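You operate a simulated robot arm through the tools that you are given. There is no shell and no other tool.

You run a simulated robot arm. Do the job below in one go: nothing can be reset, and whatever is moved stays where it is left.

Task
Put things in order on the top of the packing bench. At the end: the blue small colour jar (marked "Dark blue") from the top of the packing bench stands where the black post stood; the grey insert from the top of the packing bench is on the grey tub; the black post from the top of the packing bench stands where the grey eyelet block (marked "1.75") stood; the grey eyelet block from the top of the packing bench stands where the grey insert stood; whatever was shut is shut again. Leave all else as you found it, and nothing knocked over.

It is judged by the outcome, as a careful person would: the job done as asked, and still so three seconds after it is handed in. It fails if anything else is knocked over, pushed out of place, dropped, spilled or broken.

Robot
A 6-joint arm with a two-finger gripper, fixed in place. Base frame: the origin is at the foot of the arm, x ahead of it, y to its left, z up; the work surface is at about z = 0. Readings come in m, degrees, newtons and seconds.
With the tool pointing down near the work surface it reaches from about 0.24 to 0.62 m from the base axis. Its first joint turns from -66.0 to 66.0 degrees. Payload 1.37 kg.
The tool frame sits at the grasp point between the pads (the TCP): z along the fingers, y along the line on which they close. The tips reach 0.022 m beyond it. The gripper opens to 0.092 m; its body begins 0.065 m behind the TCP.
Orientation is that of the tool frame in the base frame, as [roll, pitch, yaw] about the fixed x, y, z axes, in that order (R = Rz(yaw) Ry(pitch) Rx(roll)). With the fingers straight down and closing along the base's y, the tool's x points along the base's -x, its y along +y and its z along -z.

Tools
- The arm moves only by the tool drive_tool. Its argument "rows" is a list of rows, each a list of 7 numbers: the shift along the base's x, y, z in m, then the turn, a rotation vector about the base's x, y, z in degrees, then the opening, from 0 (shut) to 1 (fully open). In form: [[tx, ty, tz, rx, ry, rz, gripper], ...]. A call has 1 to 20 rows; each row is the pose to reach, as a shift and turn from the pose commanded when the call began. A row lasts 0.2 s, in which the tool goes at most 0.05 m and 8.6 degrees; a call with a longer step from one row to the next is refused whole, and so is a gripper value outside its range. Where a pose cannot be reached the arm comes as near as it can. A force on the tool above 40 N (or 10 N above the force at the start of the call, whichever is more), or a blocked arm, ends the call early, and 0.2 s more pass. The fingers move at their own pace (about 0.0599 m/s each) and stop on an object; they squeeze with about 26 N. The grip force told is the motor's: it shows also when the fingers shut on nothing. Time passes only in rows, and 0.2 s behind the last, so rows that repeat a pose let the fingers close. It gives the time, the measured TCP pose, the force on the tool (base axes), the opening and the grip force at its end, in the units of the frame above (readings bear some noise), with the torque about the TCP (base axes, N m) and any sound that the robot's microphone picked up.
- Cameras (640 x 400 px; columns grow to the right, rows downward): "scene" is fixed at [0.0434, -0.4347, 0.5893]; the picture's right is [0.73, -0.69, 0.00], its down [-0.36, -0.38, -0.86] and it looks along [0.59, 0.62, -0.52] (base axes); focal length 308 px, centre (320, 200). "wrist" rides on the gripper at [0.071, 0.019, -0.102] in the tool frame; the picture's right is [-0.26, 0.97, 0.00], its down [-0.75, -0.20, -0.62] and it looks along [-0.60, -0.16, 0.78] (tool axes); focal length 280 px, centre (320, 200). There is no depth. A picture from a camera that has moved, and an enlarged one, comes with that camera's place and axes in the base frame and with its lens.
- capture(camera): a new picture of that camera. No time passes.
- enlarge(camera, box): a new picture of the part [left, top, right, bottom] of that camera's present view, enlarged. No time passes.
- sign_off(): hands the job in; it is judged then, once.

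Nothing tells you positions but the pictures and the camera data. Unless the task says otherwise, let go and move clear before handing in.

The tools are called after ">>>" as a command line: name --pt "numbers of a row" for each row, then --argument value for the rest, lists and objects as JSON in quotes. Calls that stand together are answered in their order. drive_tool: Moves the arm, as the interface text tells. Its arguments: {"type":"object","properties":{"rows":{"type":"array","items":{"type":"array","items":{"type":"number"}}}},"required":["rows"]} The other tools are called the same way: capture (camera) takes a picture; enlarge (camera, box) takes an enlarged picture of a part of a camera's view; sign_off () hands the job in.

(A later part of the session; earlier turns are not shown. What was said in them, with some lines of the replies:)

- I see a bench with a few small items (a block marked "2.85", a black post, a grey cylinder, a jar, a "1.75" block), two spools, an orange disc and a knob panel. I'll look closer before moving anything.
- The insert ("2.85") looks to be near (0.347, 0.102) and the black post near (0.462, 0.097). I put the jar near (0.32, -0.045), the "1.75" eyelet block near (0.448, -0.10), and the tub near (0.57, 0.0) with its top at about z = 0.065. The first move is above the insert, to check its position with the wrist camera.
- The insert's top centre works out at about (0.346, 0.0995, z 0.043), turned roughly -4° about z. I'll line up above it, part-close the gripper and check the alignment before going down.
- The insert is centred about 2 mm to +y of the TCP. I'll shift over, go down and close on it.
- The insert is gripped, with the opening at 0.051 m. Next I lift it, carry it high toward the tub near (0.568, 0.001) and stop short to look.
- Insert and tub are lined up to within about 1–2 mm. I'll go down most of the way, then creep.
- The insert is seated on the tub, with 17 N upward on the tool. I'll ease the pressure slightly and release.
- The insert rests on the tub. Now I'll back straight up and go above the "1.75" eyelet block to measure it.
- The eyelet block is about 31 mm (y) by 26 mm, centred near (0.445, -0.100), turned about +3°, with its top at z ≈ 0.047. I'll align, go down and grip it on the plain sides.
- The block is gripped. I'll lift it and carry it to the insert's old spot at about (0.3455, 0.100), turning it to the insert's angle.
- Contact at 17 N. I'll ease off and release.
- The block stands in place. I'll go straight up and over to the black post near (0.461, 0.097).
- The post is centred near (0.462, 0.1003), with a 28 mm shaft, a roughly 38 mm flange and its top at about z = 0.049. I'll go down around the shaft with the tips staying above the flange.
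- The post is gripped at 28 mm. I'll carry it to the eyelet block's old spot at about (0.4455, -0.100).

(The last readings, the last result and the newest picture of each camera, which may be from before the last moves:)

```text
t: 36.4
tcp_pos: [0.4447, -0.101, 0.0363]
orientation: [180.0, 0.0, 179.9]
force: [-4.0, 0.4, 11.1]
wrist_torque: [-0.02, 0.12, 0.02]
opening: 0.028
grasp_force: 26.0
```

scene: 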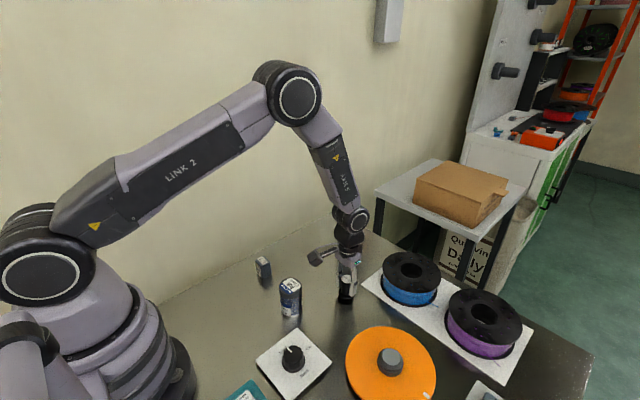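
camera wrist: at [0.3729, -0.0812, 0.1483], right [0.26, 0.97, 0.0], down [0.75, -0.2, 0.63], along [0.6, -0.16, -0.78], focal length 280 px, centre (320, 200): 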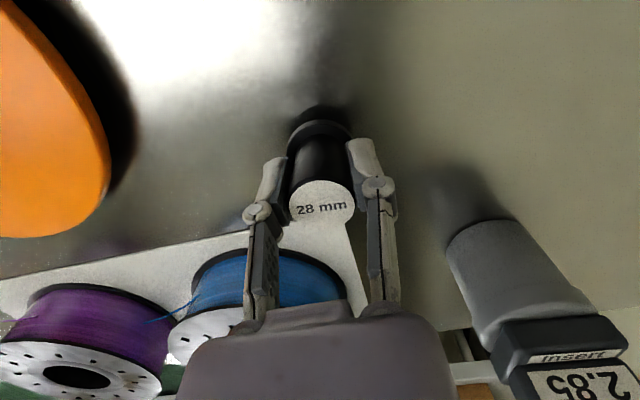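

The post is touching down at 11 N. I'll ease off and release.

>>> drive_tool --pt "0 0 0.0004 0 0 0 0.05" --pt "0 0 0.0006 0 0 0 0.05" --pt "0 0 0.0006 0 0 0 0.35" --pt "0 0 0.0006 0 0 0 0.45" --pt "0 0 0.0006 0 0 0 0.6" --pt "0 0 0.0006 0 0 0 0.65"

>>> capture --camera "wrist"

>>> enlarge --camera "scene" --box '[300, 230, 400, 320]'

```text
t: 37.8
tcp_pos: [0.4458, -0.0991, 0.0362]
orientation: [-179.9, 0.0, -179.9]
force: [0.2, 0.9, -1.1]
wrist_torque: [-0.01, 0.03, -0.01]
opening: 0.0598
grasp_force: 0.0
```

```text
taken
camera wrist: at [0.3744, -0.0813, 0.1379], right [0.26, 0.97, 0.0], down [0.75, -0.2, 0.62], along [0.6, -0.16, -0.78], focal length 280 px, centre (320, 200)
```

wrist: 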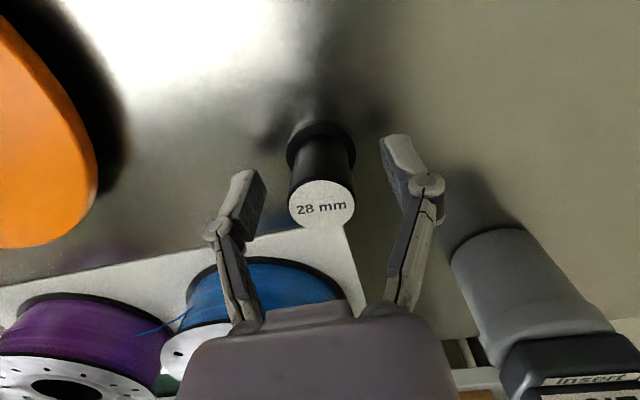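

```text
4.44 times, centred on (350, 275) of scene
camera zoom: at [0.0434, -0.4347, 0.5893], right [0.73, -0.69, 0.0], down [-0.36, -0.38, -0.86], along [0.59, 0.62, -0.52], focal length 1370 px, centre (187, -133)
```

zoom: 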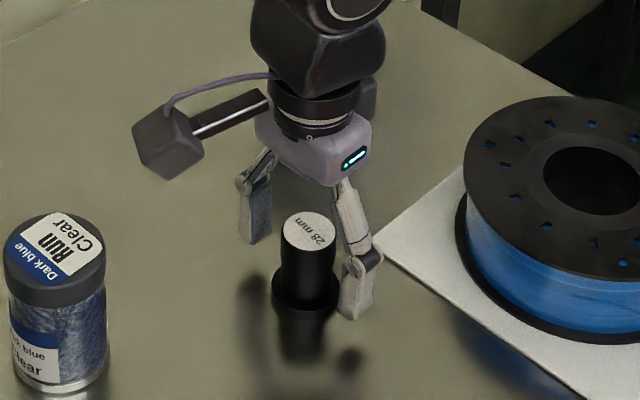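

The post is standing on the block's old spot. Now up and over to the jar near (0.320, -0.045), staying above its roughly 0.09 m top.

>>> drive_tool --pt "0 0 0.015 0 0 0 0.65" --pt "0 0 0.04 0 0 0 0.7" --pt "0 0 0.07 0 0 0 0.8" --pt "0 0 0.1 0 0 0 0.9" --pt "0 0 0.13 0 0 0 1" --pt "-0.02 0.009 0.135 0 0 0 1" --pt "-0.05 0.022 0.135 0 0 0 1" --pt "-0.08 0.035 0.135 0 0 0 1" --pt "-0.11 0.048 0.135 0 0 0 1" --pt "-0.125 0.054 0.135 0 0 0 1" --pt "-0.125 0.054 0.135 0 0 0 1"

>>> capture --camera "wrist"

>>> enlarge --camera "wrist" --box '[220, 20, 420, 160]'

>>> capture --camera "scene"

>>> enlarge --camera "scene" --box '[250, 250, 330, 330]'

```text
t: 40.2
tcp_pos: [0.3204, -0.0464, 0.1705]
orientation: [-180.0, 0.0, 179.9]
force: [0.2, -0.4, 0.4]
wrist_torque: [-0.01, -0.02, -0.01]
opening: 0.0922
grasp_force: 0.0
```

```text
taken
camera wrist: at [0.2487, -0.0273, 0.2731], right [0.26, 0.97, 0.0], down [0.75, -0.2, 0.63], along [0.6, -0.16, -0.78], focal length 280 px, centre (320, 200)
```

wrist: 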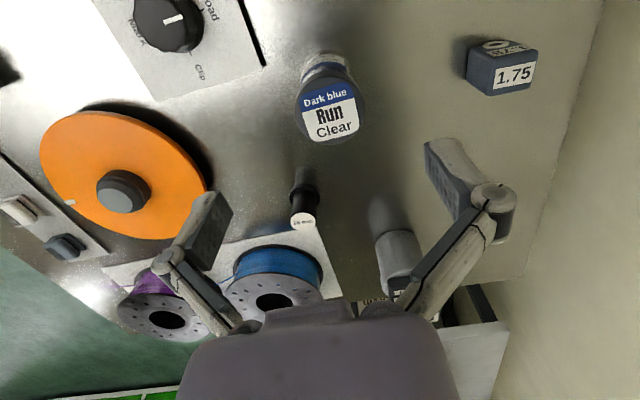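

```text
2.86 times, centred on (320, 90) of wrist
camera zoom: at [0.2487, -0.0273, 0.2731], right [0.26, 0.97, 0.0], down [0.75, -0.2, 0.63], along [0.6, -0.16, -0.78], focal length 801 px, centre (320, 514)
```

zoom: 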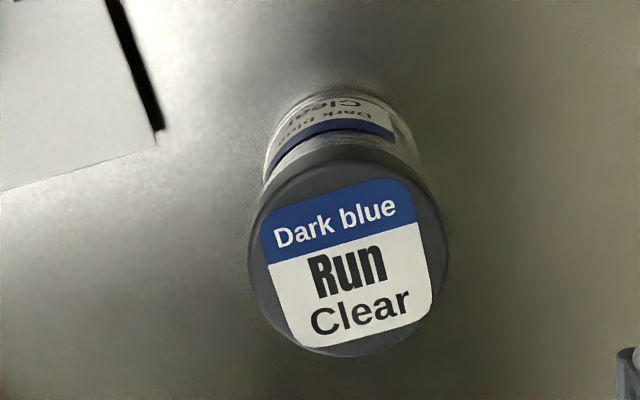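

```text
taken
```

scene: 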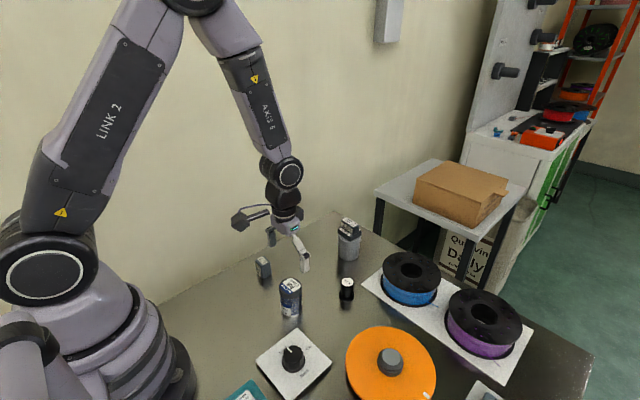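

```text
5.00 times, centred on (290, 290) of scene
camera zoom: at [0.0434, -0.4347, 0.5893], right [0.73, -0.69, 0.0], down [-0.36, -0.38, -0.86], along [0.59, 0.62, -0.52], focal length 1541 px, centre (470, -250)
```

zoom: 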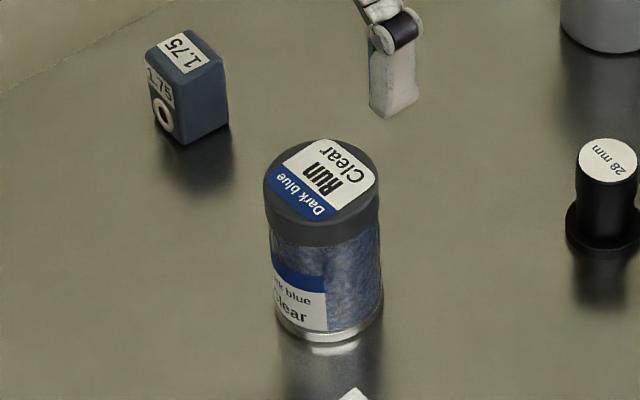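

The jar measures about 50 mm across and 78 mm tall, centred near (0.323, -0.040). I'll narrow the gripper a little, line up above the lid and check before going down.

>>> drive_tool --pt "0.002 0.003 -0.015 0 0 0 0.85" --pt "0.0035 0.006 -0.03 0 0 0 0.82" --pt "0.0035 0.006 -0.045 0 0 0 0.82" --pt "0.0035 0.006 -0.06 0 0 0 0.82" --pt "0.0035 0.006 -0.06 0 0 0 0.82"

>>> capture --camera "wrist"

>>> enlarge --camera "wrist" --box '[220, 60, 420, 200]'

>>> enlarge --camera "scene" --box '[240, 220, 340, 330]'

```text
t: 41.4
tcp_pos: [0.3241, -0.0382, 0.1105]
orientation: [180.0, 0.0, -179.9]
force: [-0.3, 0.4, 0.7]
wrist_torque: [-0.01, -0.01, 0.0]
opening: 0.0754
grasp_force: 0.1
```

```text
taken
camera wrist: at [0.2528, -0.0202, 0.2132], right [0.26, 0.97, 0.0], down [0.75, -0.2, 0.62], along [0.6, -0.16, -0.78], focal length 280 px, centre (320, 200)
```

wrist: 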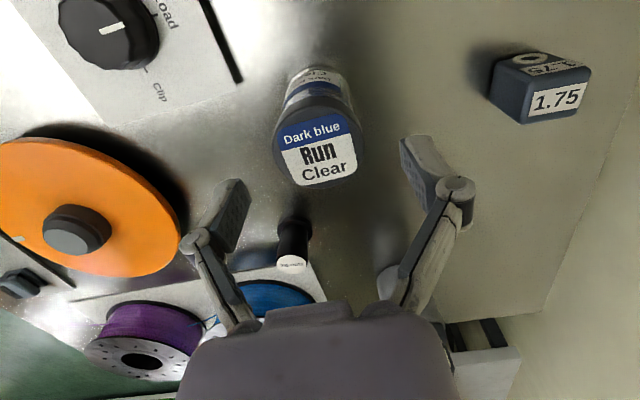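

```text
2.86 times, centred on (320, 130) of wrist
camera zoom: at [0.2528, -0.0202, 0.2132], right [0.26, 0.97, 0.0], down [0.75, -0.2, 0.62], along [0.6, -0.16, -0.78], focal length 801 px, centre (320, 400)
```

zoom: 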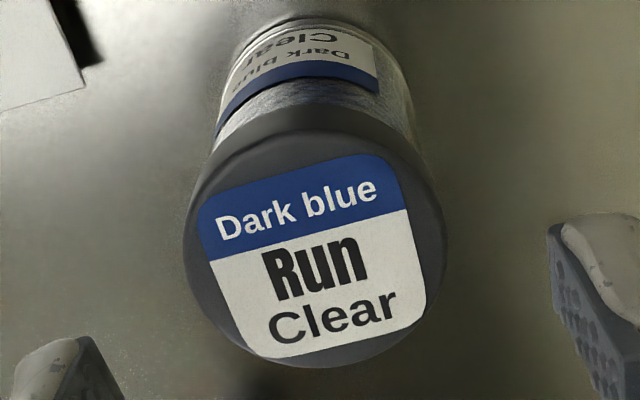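

```text
3.64 times, centred on (290, 275) of scene
camera zoom: at [0.0434, -0.4347, 0.5893], right [0.73, -0.69, 0.0], down [-0.36, -0.38, -0.86], along [0.59, 0.62, -0.52], focal length 1121 px, centre (429, -73)
```

zoom: 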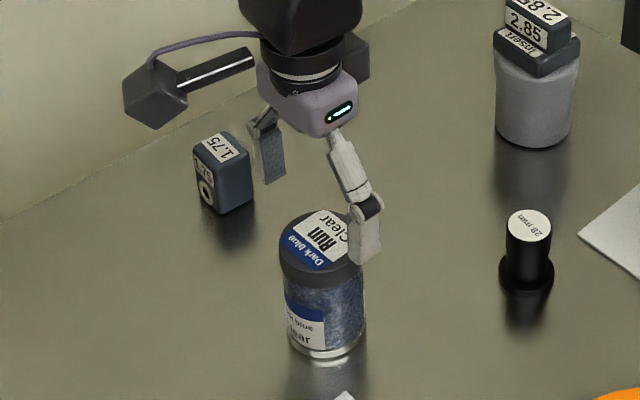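

The alignment is within about 1.5 mm. I'll correct it and go down around the jar body.

>>> drive_tool --pt "-0.0013 -0.0007 -0.015 0 0 0 0.82" --pt "-0.0013 -0.0007 -0.03 0 0 0 0.82" --pt "-0.0013 -0.0007 -0.045 0 0 0 0.82" --pt "-0.0013 -0.0007 -0.06 0 0 0 0.82" --pt "-0.0013 -0.0007 -0.072 0 0 0 0.82" --pt "-0.0013 -0.0007 -0.077 0 0 0 0.82" --pt "-0.0013 -0.0007 -0.077 0 0 0 0.82"

>>> capture --camera "wrist"

>>> enlarge --camera "scene" --box '[240, 220, 340, 330]'

```text
t: 43.0
tcp_pos: [0.3219, -0.0397, 0.0333]
orientation: [-179.9, 0.0, 179.9]
force: [0.0, 0.2, -0.3]
wrist_torque: [0.0, 0.0, 0.01]
opening: 0.0755
grasp_force: 0.1
```

```text
taken
camera wrist: at [0.251, -0.0215, 0.1352], right [0.26, 0.97, 0.0], down [0.75, -0.2, 0.62], along [0.6, -0.16, -0.78], focal length 280 px, centre (320, 200)
```

wrist: 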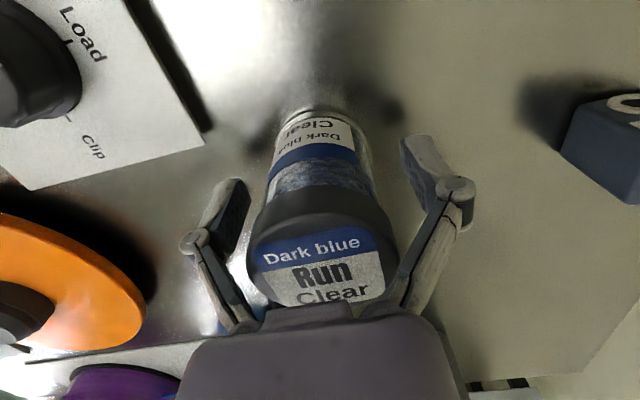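

```text
3.64 times, centred on (290, 275) of scene
camera zoom: at [0.0434, -0.4347, 0.5893], right [0.73, -0.69, 0.0], down [-0.36, -0.38, -0.86], along [0.59, 0.62, -0.52], focal length 1121 px, centre (429, -73)
```

zoom: 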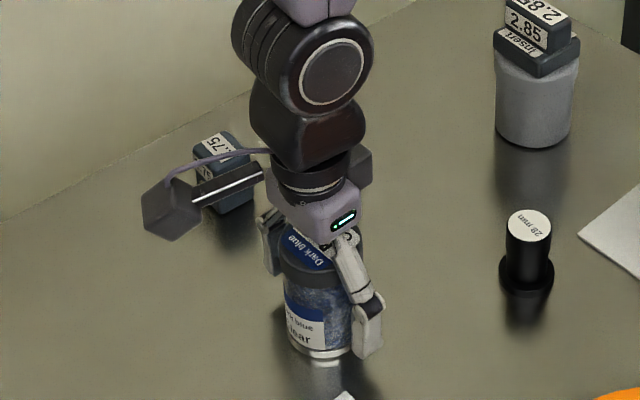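

>>> drive_tool --pt "0 0 0 0 0 0 0.65" --pt "0 0 0 0 0 0 0.5" --pt "0 0 0 0 0 0 0.3" --pt "0 0 0 0 0 0 0.3" --pt "0 0 0 0 0 0 0.3" --pt "0 0 0 0 0 0 0.3"

>>> capture --camera "wrist"

```text
t: 44.4
tcp_pos: [0.3222, -0.0406, 0.0328]
orientation: [-180.0, 0.0, -179.9]
force: [-3.6, -0.9, 27.7]
wrist_torque: [-0.03, 0.0, -0.03]
opening: 0.0607
grasp_force: 26.5
```

```text
taken
camera wrist: at [0.2511, -0.0215, 0.1358], right [0.26, 0.97, 0.0], down [0.75, -0.2, 0.63], along [0.6, -0.16, -0.78], focal length 280 px, centre (320, 200)
```

wrist: 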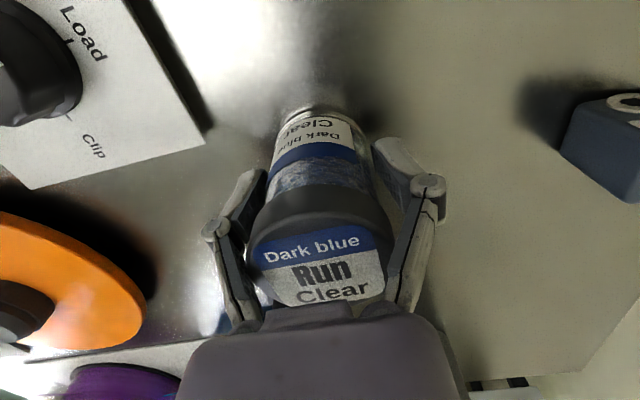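

The finger links met the lid before the pads reached the body: opening 0.061 m with 28 N upward. I gripped too low, so I'll open, rise to about z = 0.050 and try again.

>>> drive_tool --pt "0 0 0 0 0 0 0.75" --pt "0 0 0 0 0 0 0.82" --pt "0 0 0.005 0 0 0 0.82" --pt "0 0 0.012 0 0 0 0.82" --pt "0 0 0.0175 0 0 0 0.82" --pt "0 0 0.0175 0 0 0 0.82"

>>> capture --camera "wrist"

>>> enlarge --camera "scene" --box '[240, 220, 340, 330]'

```text
t: 45.8
tcp_pos: [0.3217, -0.0406, 0.0512]
orientation: [-180.0, 0.1, 180.0]
force: [0.0, -0.4, -0.2]
wrist_torque: [-0.03, 0.04, 0.01]
opening: 0.075
grasp_force: 0.1
```

```text
taken
camera wrist: at [0.2511, -0.0219, 0.1532], right [0.26, 0.97, 0.0], down [0.75, -0.2, 0.62], along [0.6, -0.16, -0.78], focal length 280 px, centre (320, 200)
```

wrist: 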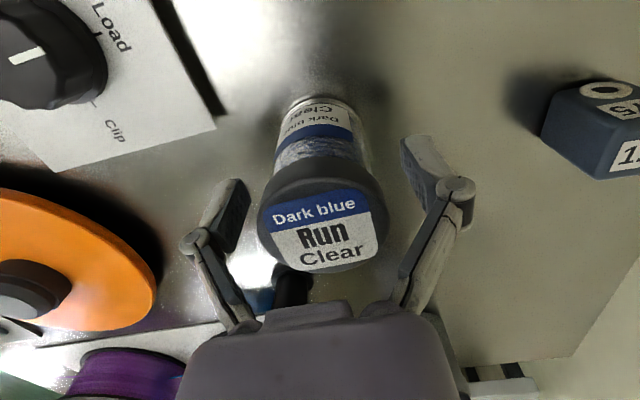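

```text
3.64 times, centred on (290, 275) of scene
camera zoom: at [0.0434, -0.4347, 0.5893], right [0.73, -0.69, 0.0], down [-0.36, -0.38, -0.86], along [0.59, 0.62, -0.52], focal length 1121 px, centre (429, -73)
```

zoom: 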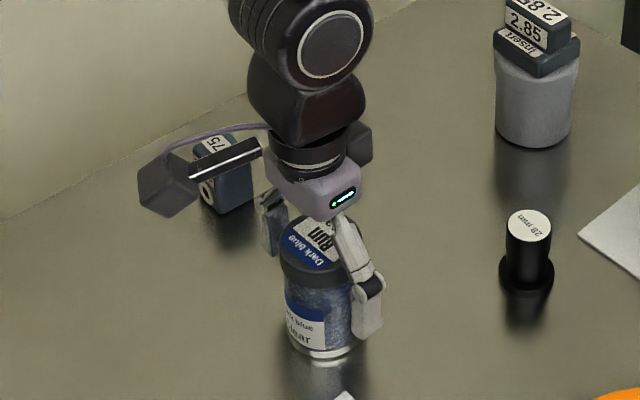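

>>> drive_tool --pt "0 0 0 0 0 0 0.7" --pt "0 0 0 0 0 0 0.62" --pt "0 0 0 0 0 0 0.58" --pt "0 0 0 0 0 0 0.58"

>>> enlarge --camera "wrist" --box '[180, 80, 480, 330]'

```text
t: 46.8
tcp_pos: [0.3224, -0.0401, 0.0519]
orientation: [-179.9, 0.1, 180.0]
force: [-0.9, 0.9, -0.1]
wrist_torque: [0.04, -0.03, 0.01]
opening: 0.0534
grasp_force: 0.2
```

```text
1.60 times, centred on (330, 205) of wrist
camera zoom: at [0.2512, -0.0219, 0.1531], right [0.26, 0.97, 0.0], down [0.75, -0.2, 0.62], along [0.6, -0.16, -0.78], focal length 449 px, centre (304, 192)
```

zoom: 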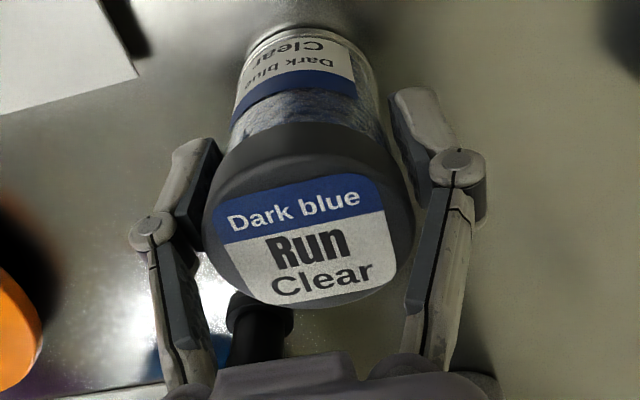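

The links clear the lid this time, so I'll close fully.

>>> drive_tool --pt "0 0 0 0 0 0 0.52" --pt "0 0 0 0 0 0 0.4" --pt "0 0 0 0 0 0 0.3" --pt "0 0 0 0 0 0 0.3" --pt "0 0 0 0 0 0 0.3"

>>> enlarge --camera "wrist" --box '[180, 80, 480, 330]'

```text
t: 48.0
tcp_pos: [0.3218, -0.0397, 0.052]
orientation: [-180.0, 0.1, -179.9]
force: [-0.8, -0.9, 5.9]
wrist_torque: [-0.02, 0.03, 0.01]
opening: 0.0501
grasp_force: 26.1
```

```text
1.60 times, centred on (330, 205) of wrist
camera zoom: at [0.2512, -0.0219, 0.1532], right [0.26, 0.97, 0.0], down [0.75, -0.2, 0.63], along [0.6, -0.16, -0.78], focal length 449 px, centre (304, 192)
```

zoom: 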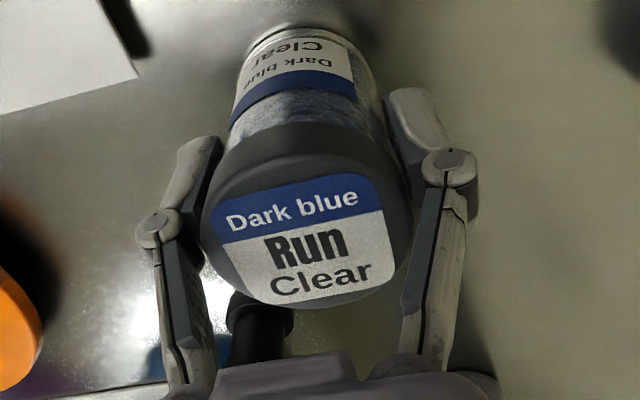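

>>> drive_tool --pt "0 0 0.004 0 0 0 0.3" --pt "0 0 0.01 0 0 0 0.3" --pt "0 0 0.02 0 0 0 0.3" --pt "0 0 0.02 0 0 0 0.3"

>>> enlarge --camera "scene" --box '[240, 220, 340, 330]'

>>> enlarge --camera "wrist" --box '[180, 80, 480, 330]'

```text
t: 49.0
tcp_pos: [0.3225, -0.0396, 0.0713]
orientation: [-179.9, -0.1, 180.0]
force: [0.6, 0.8, -2.5]
wrist_torque: [0.0, 0.02, 0.0]
opening: 0.0504
grasp_force: 25.7
```

```text
3.64 times, centred on (290, 275) of scene
camera zoom: at [0.0434, -0.4347, 0.5893], right [0.73, -0.69, 0.0], down [-0.36, -0.38, -0.86], along [0.59, 0.62, -0.52], focal length 1121 px, centre (429, -73)
```

zoom: 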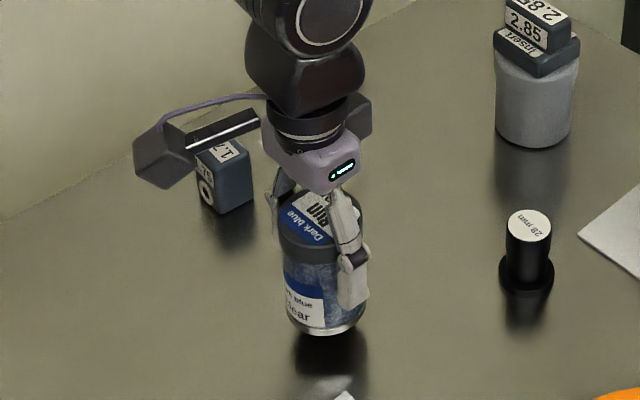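

```text
1.60 times, centred on (330, 205) of wrist
camera zoom: at [0.2516, -0.0219, 0.1737], right [0.26, 0.97, 0.0], down [0.75, -0.2, 0.62], along [0.6, -0.16, -0.78], focal length 449 px, centre (304, 192)
```

zoom: 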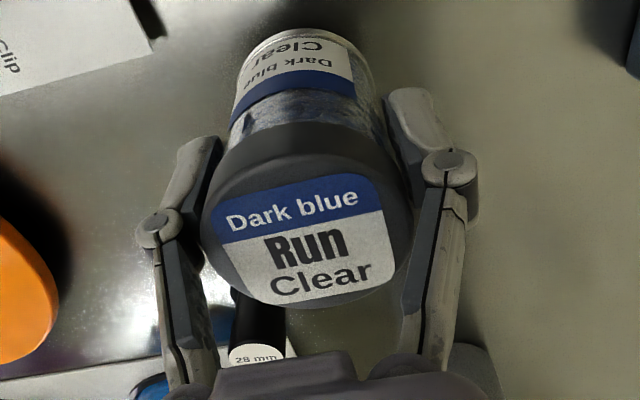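

The whole jar lifted cleanly. I'll carry it to the post's old spot at about (0.462, 0.100) and stop just above the bench.

>>> drive_tool --pt "0 0 0.025 0 0 0 0.3" --pt "0 0 0.05 0 0 0 0.3" --pt "0 0 0.065 0 0 0 0.3" --pt "0.01 0.01 0.07 0 0 0 0.3" --pt "0.03 0.03 0.07 0 0 0 0.3" --pt "0.05 0.05 0.07 0 0 0 0.3" --pt "0.07 0.071 0.07 0 0 0 0.3" --pt "0.09 0.091 0.07 0 0 0 0.3" --pt "0.11 0.111 0.07 0 0 0 0.3" --pt "0.128 0.13 0.07 0 0 0 0.3" --pt "0.139 0.1407 0.065 0 0 0 0.3" --pt "0.139 0.1407 0.05 0 0 0 0.3" --pt "0.139 0.1407 0.03 0 0 0 0.3" --pt "0.139 0.1407 0.01 0 0 0 0.3" --pt "0.139 0.1407 -0.005 0 0 0 0.3" --pt "0.139 0.1407 -0.01 0 0 0 0.3" --pt "0.139 0.1407 -0.01 0 0 0 0.3"

>>> capture --camera "wrist"

>>> enlarge --camera "scene" --box '[250, 190, 350, 300]'

```text
t: 52.6
tcp_pos: [0.4614, 0.1011, 0.0609]
orientation: [180.0, 0.1, 179.9]
force: [-0.1, 0.2, -1.2]
wrist_torque: [-0.01, 0.01, -0.03]
opening: 0.0502
grasp_force: 26.0
```

```text
taken
camera wrist: at [0.3905, 0.119, 0.1626], right [0.26, 0.97, 0.0], down [0.75, -0.2, 0.63], along [0.6, -0.16, -0.78], focal length 280 px, centre (320, 200)
```

wrist: 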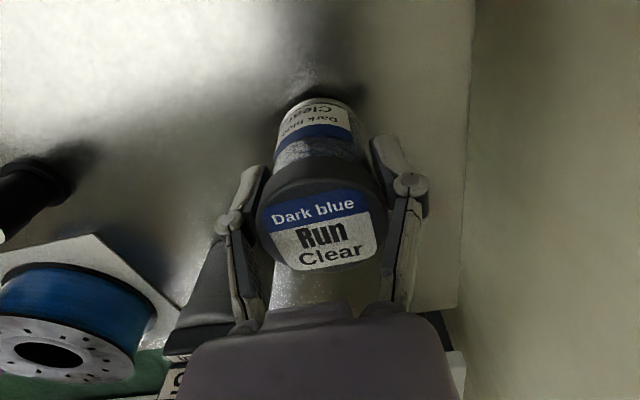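

```text
3.64 times, centred on (300, 245) of scene
camera zoom: at [0.0434, -0.4347, 0.5893], right [0.73, -0.69, 0.0], down [-0.36, -0.38, -0.86], along [0.59, 0.62, -0.52], focal length 1121 px, centre (393, 36)
```

zoom: 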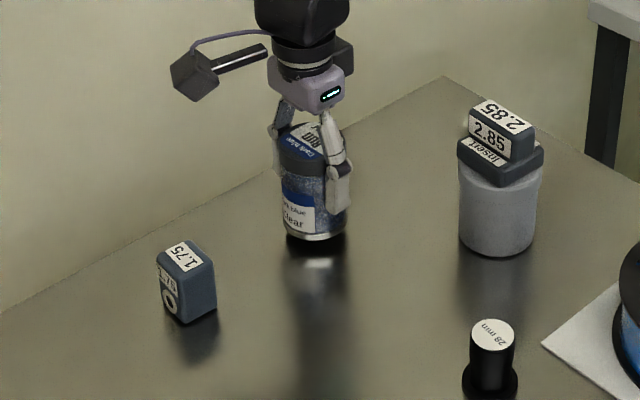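

>>> drive_tool --pt "0.0007 0 -0.003 0 0 0 0.3" --pt "0.0007 0 -0.006 0 0 0 0.3" --pt "0.0007 0 -0.008 0 0 0 0.3" --pt "0.0007 0 -0.0093 0 0 0 0.3" --pt "0.0007 0 -0.0093 0 0 0 0.3"

```text
t: 53.8
tcp_pos: [0.4626, 0.1013, 0.0515]
orientation: [-179.9, 0.0, -179.9]
force: [-0.2, 0.1, -1.2]
wrist_torque: [0.01, -0.02, 0.0]
opening: 0.0499
grasp_force: 25.8
```

>>> drive_tool --pt "0 0 -0.0006 0 0 0 0.3" --pt "0 0 -0.0011 0 0 0 0.3" --pt "0 0 -0.0011 0 0 0 0.3"

```text
t: 54.6
tcp_pos: [0.4624, 0.1007, 0.0517]
orientation: [180.0, 0.0, -180.0]
force: [-2.6, -3.5, 10.6]
wrist_torque: [-0.14, 0.12, -0.02]
opening: 0.0501
grasp_force: 26.4
```

The jar touches down at about 11 N. I'll ease off and release gently.

>>> drive_tool --pt "0 0 0.0004 0 0 0 0.3" --pt "0 0 0.0006 0 0 0 0.3" --pt "0 0 0.0006 0 0 0 0.58" --pt "0 0 0.0006 0 0 0 0.68" --pt "0 0 0.0006 0 0 0 0.8" --pt "0 0 0.0006 0 0 0 0.85" --pt "0 0 0.0006 0 0 0 0.85"

>>> capture --camera "wrist"

>>> enlarge --camera "scene" --box '[250, 190, 350, 300]'

```text
t: 56.2
tcp_pos: [0.4628, 0.1005, 0.0501]
orientation: [-179.9, 0.0, 180.0]
force: [0.2, -0.4, 0.5]
wrist_torque: [0.03, 0.01, -0.03]
opening: 0.0784
grasp_force: 0.1
```

```text
taken
camera wrist: at [0.3911, 0.1194, 0.1532], right [0.26, 0.97, 0.0], down [0.75, -0.2, 0.62], along [0.6, -0.16, -0.78], focal length 280 px, centre (320, 200)
```

wrist: 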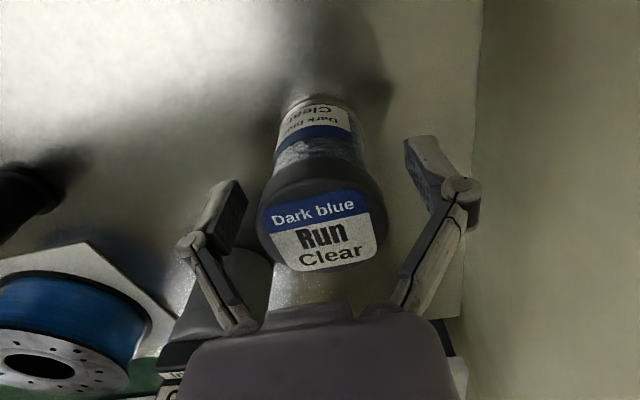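

```text
3.64 times, centred on (300, 245) of scene
camera zoom: at [0.0434, -0.4347, 0.5893], right [0.73, -0.69, 0.0], down [-0.36, -0.38, -0.86], along [0.59, 0.62, -0.52], focal length 1121 px, centre (393, 36)
```

zoom: 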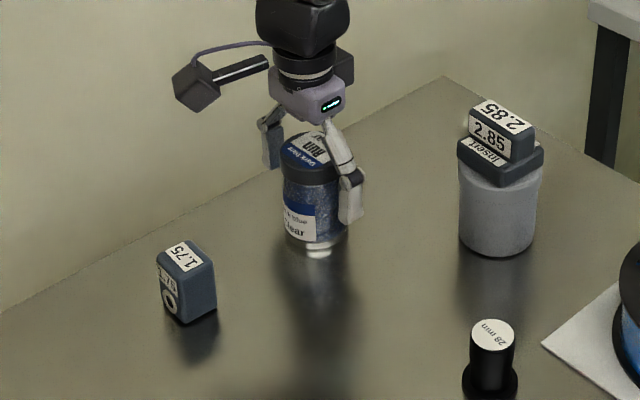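

The jar stands free. I'll go straight up, back near the starting pose, and check everything.

>>> drive_tool --pt "0 0 0.015 0 0 0 0.85" --pt "0 0 0.04 0 0 0 0.85" --pt "0 0 0.07 0 0 0 0.9" --pt "0 0 0.11 0 0 0 1" --pt "0 0 0.15 0 0 0 1" --pt "-0.03 0 0.19 0 0 0 1" --pt "-0.06 0.001 0.22 0 0 0 1" --pt "-0.095 0.002 0.25 0 0 0 1" --pt "-0.125 0.004 0.265 0 0 0 1" --pt "-0.142 0.005 0.272 0 0 0 1" --pt "-0.142 0.005 0.272 0 0 0 1"

>>> capture --camera "scene"

>>> enlarge --camera "scene" --box '[220, 210, 400, 330]'

>>> enlarge --camera "scene" --box '[200, 300, 600, 400]'

>>> capture --camera "wrist"

>>> enlarge --camera "wrist" --box '[160, 20, 400, 250]'

```text
t: 58.6
tcp_pos: [0.3194, 0.1063, 0.3219]
orientation: [-179.9, -0.1, -179.9]
force: [-0.1, 0.3, -0.7]
wrist_torque: [-0.02, -0.01, -0.01]
opening: 0.0919
grasp_force: 0.2
```

```text
taken
```

scene: 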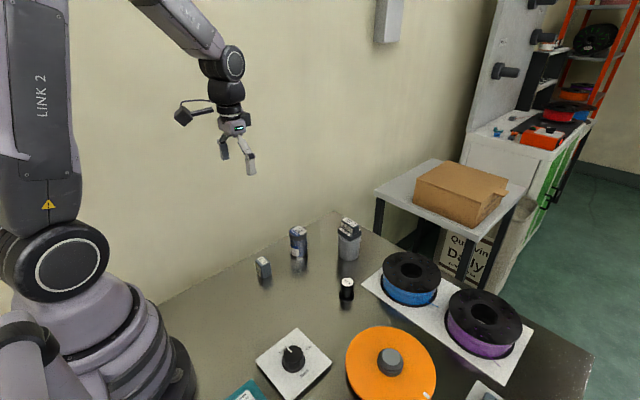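

```text
3.33 times, centred on (310, 270) of scene
camera zoom: at [0.0434, -0.4347, 0.5893], right [0.73, -0.69, 0.0], down [-0.36, -0.38, -0.86], along [0.59, 0.62, -0.52], focal length 1027 px, centre (353, -33)
```

zoom: 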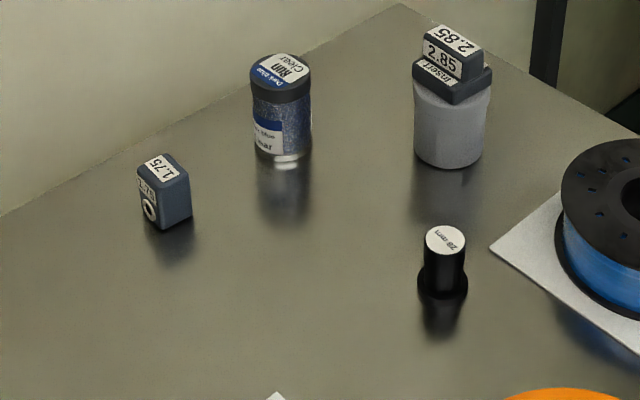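

```text
1.60 times, centred on (400, 350) of scene
camera zoom: at [0.0434, -0.4347, 0.5893], right [0.73, -0.69, 0.0], down [-0.36, -0.38, -0.86], along [0.59, 0.62, -0.52], focal length 493 px, centre (192, -40)
```

zoom: 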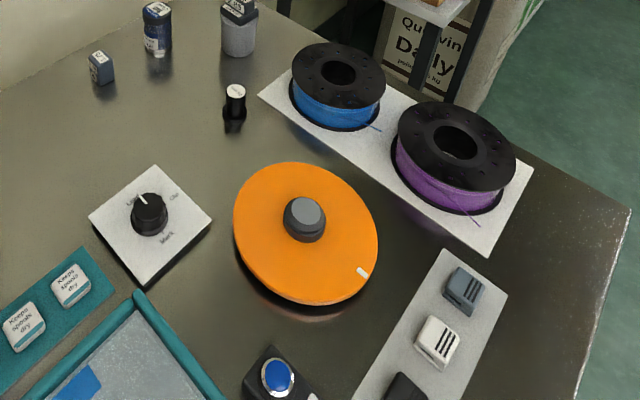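

```text
taken
camera wrist: at [0.2482, 0.125, 0.4242], right [0.26, 0.97, 0.0], down [0.75, -0.2, 0.62], along [0.6, -0.16, -0.78], focal length 280 px, centre (320, 200)
```

wrist: 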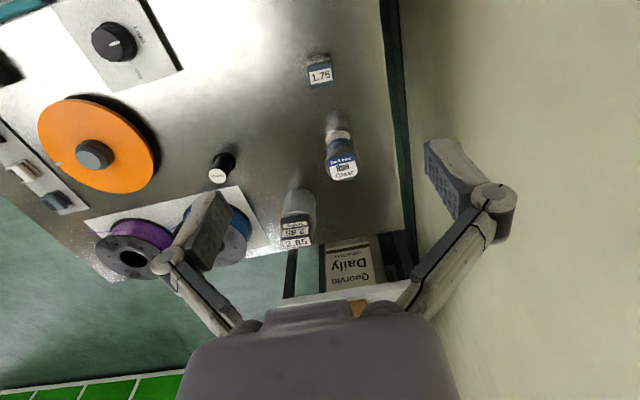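

```text
1.74 times, centred on (280, 135) of wrist
camera zoom: at [0.2482, 0.125, 0.4242], right [0.26, 0.97, 0.0], down [0.75, -0.2, 0.62], along [0.6, -0.16, -0.78], focal length 488 px, centre (390, 313)
```

zoom: 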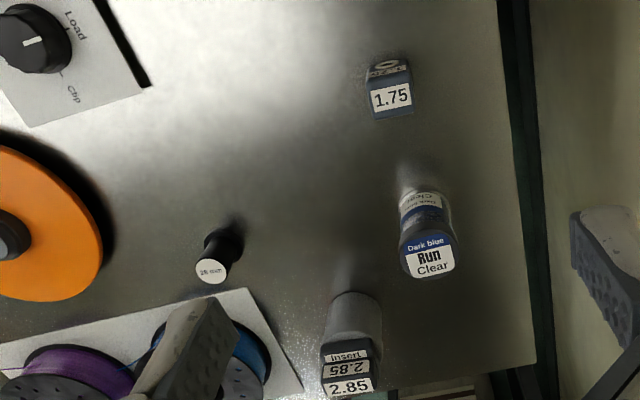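

>>> enlarge --camera "scene" --box '[325, 270, 365, 310]'

>>> enlarge --camera "scene" --box '[320, 210, 380, 270]'

>>> enlarge --camera "scene" --box '[240, 245, 290, 290]'

>>> enlarge --camera "scene" --box '[280, 230, 320, 265]'

```text
10.00 times, centred on (345, 290) of scene
camera zoom: at [0.0434, -0.4347, 0.5893], right [0.73, -0.69, 0.0], down [-0.36, -0.38, -0.86], along [0.59, 0.62, -0.52], focal length 3082 px, centre (70, -700)
```

zoom: 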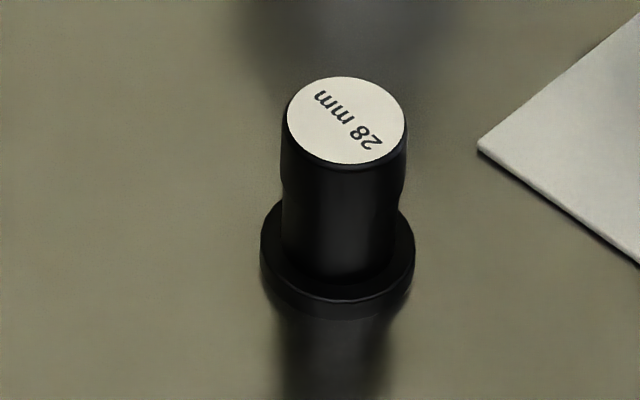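

```text
6.67 times, centred on (350, 240) of scene
camera zoom: at [0.0434, -0.4347, 0.5893], right [0.73, -0.69, 0.0], down [-0.36, -0.38, -0.86], along [0.59, 0.62, -0.52], focal length 2054 px, centre (120, -67)
```

zoom: 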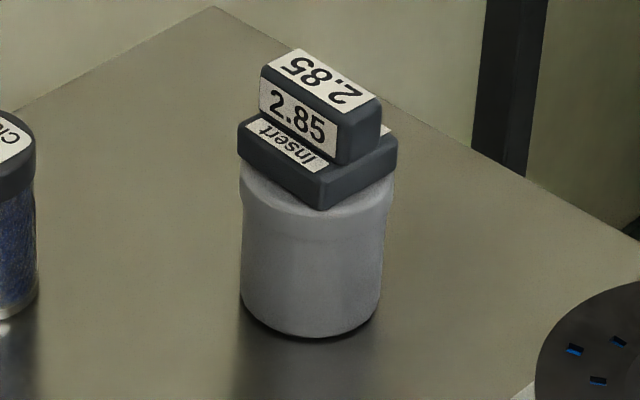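

```text
8.89 times, centred on (265, 268) of scene
camera zoom: at [0.0434, -0.4347, 0.5893], right [0.73, -0.69, 0.0], down [-0.36, -0.38, -0.86], along [0.59, 0.62, -0.52], focal length 2739 px, centre (809, -400)
```

zoom: 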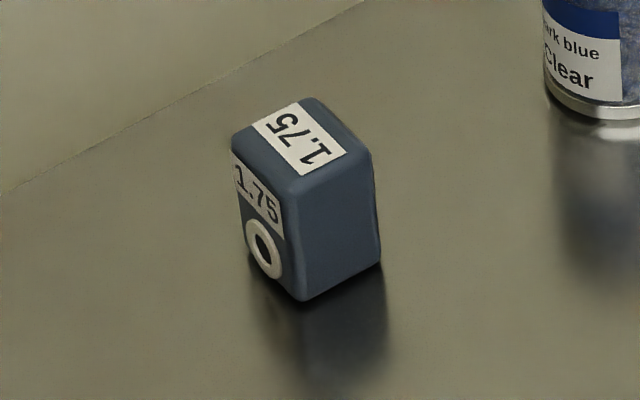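

```text
11.43 times, centred on (300, 248) of scene
camera zoom: at [0.0434, -0.4347, 0.5893], right [0.73, -0.69, 0.0], down [-0.36, -0.38, -0.86], along [0.59, 0.62, -0.52], focal length 3522 px, centre (549, -343)
```

zoom: 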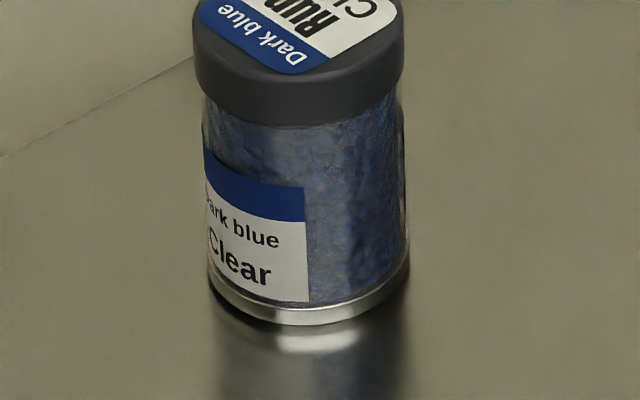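

All four moves are done: the insert is centred on the tub, the "1.75" block is on the insert's old spot, the post is on the block's old spot, and the jar is on the post's old spot. Everything else looks unchanged, nothing was opened, and the arm is clear, so I'm handing in.

>>> sign_off

```text
The job is handed in.
```

The job is done and handed in. In the last pictures all four items stood upright in their new places, and I saw nothing else moved or knocked over.

| Item | Now stands | Estimated offset |
|---|---|---|
| Grey insert ("2.85") | On top of the grey tub | Centred within about 1 mm |
| Grey eyelet block ("1.75") | Where the insert stood | About 1 mm |
| Black post | Where the eyelet block stood | About 3 mm, away from the arm |
| Blue "Dark blue" jar | Where the black post stood | About 2 mm |

- **Jar grip:** my first grip on the jar was too low. The finger links pressed on its lid with about 28 N before I opened and gripped higher. The jar then lifted whole, with its lid on.
- **Nothing opened:** I opened nothing, so there was nothing to shut again.
- **Arm:** it let go of everything and is back near its starting pose.
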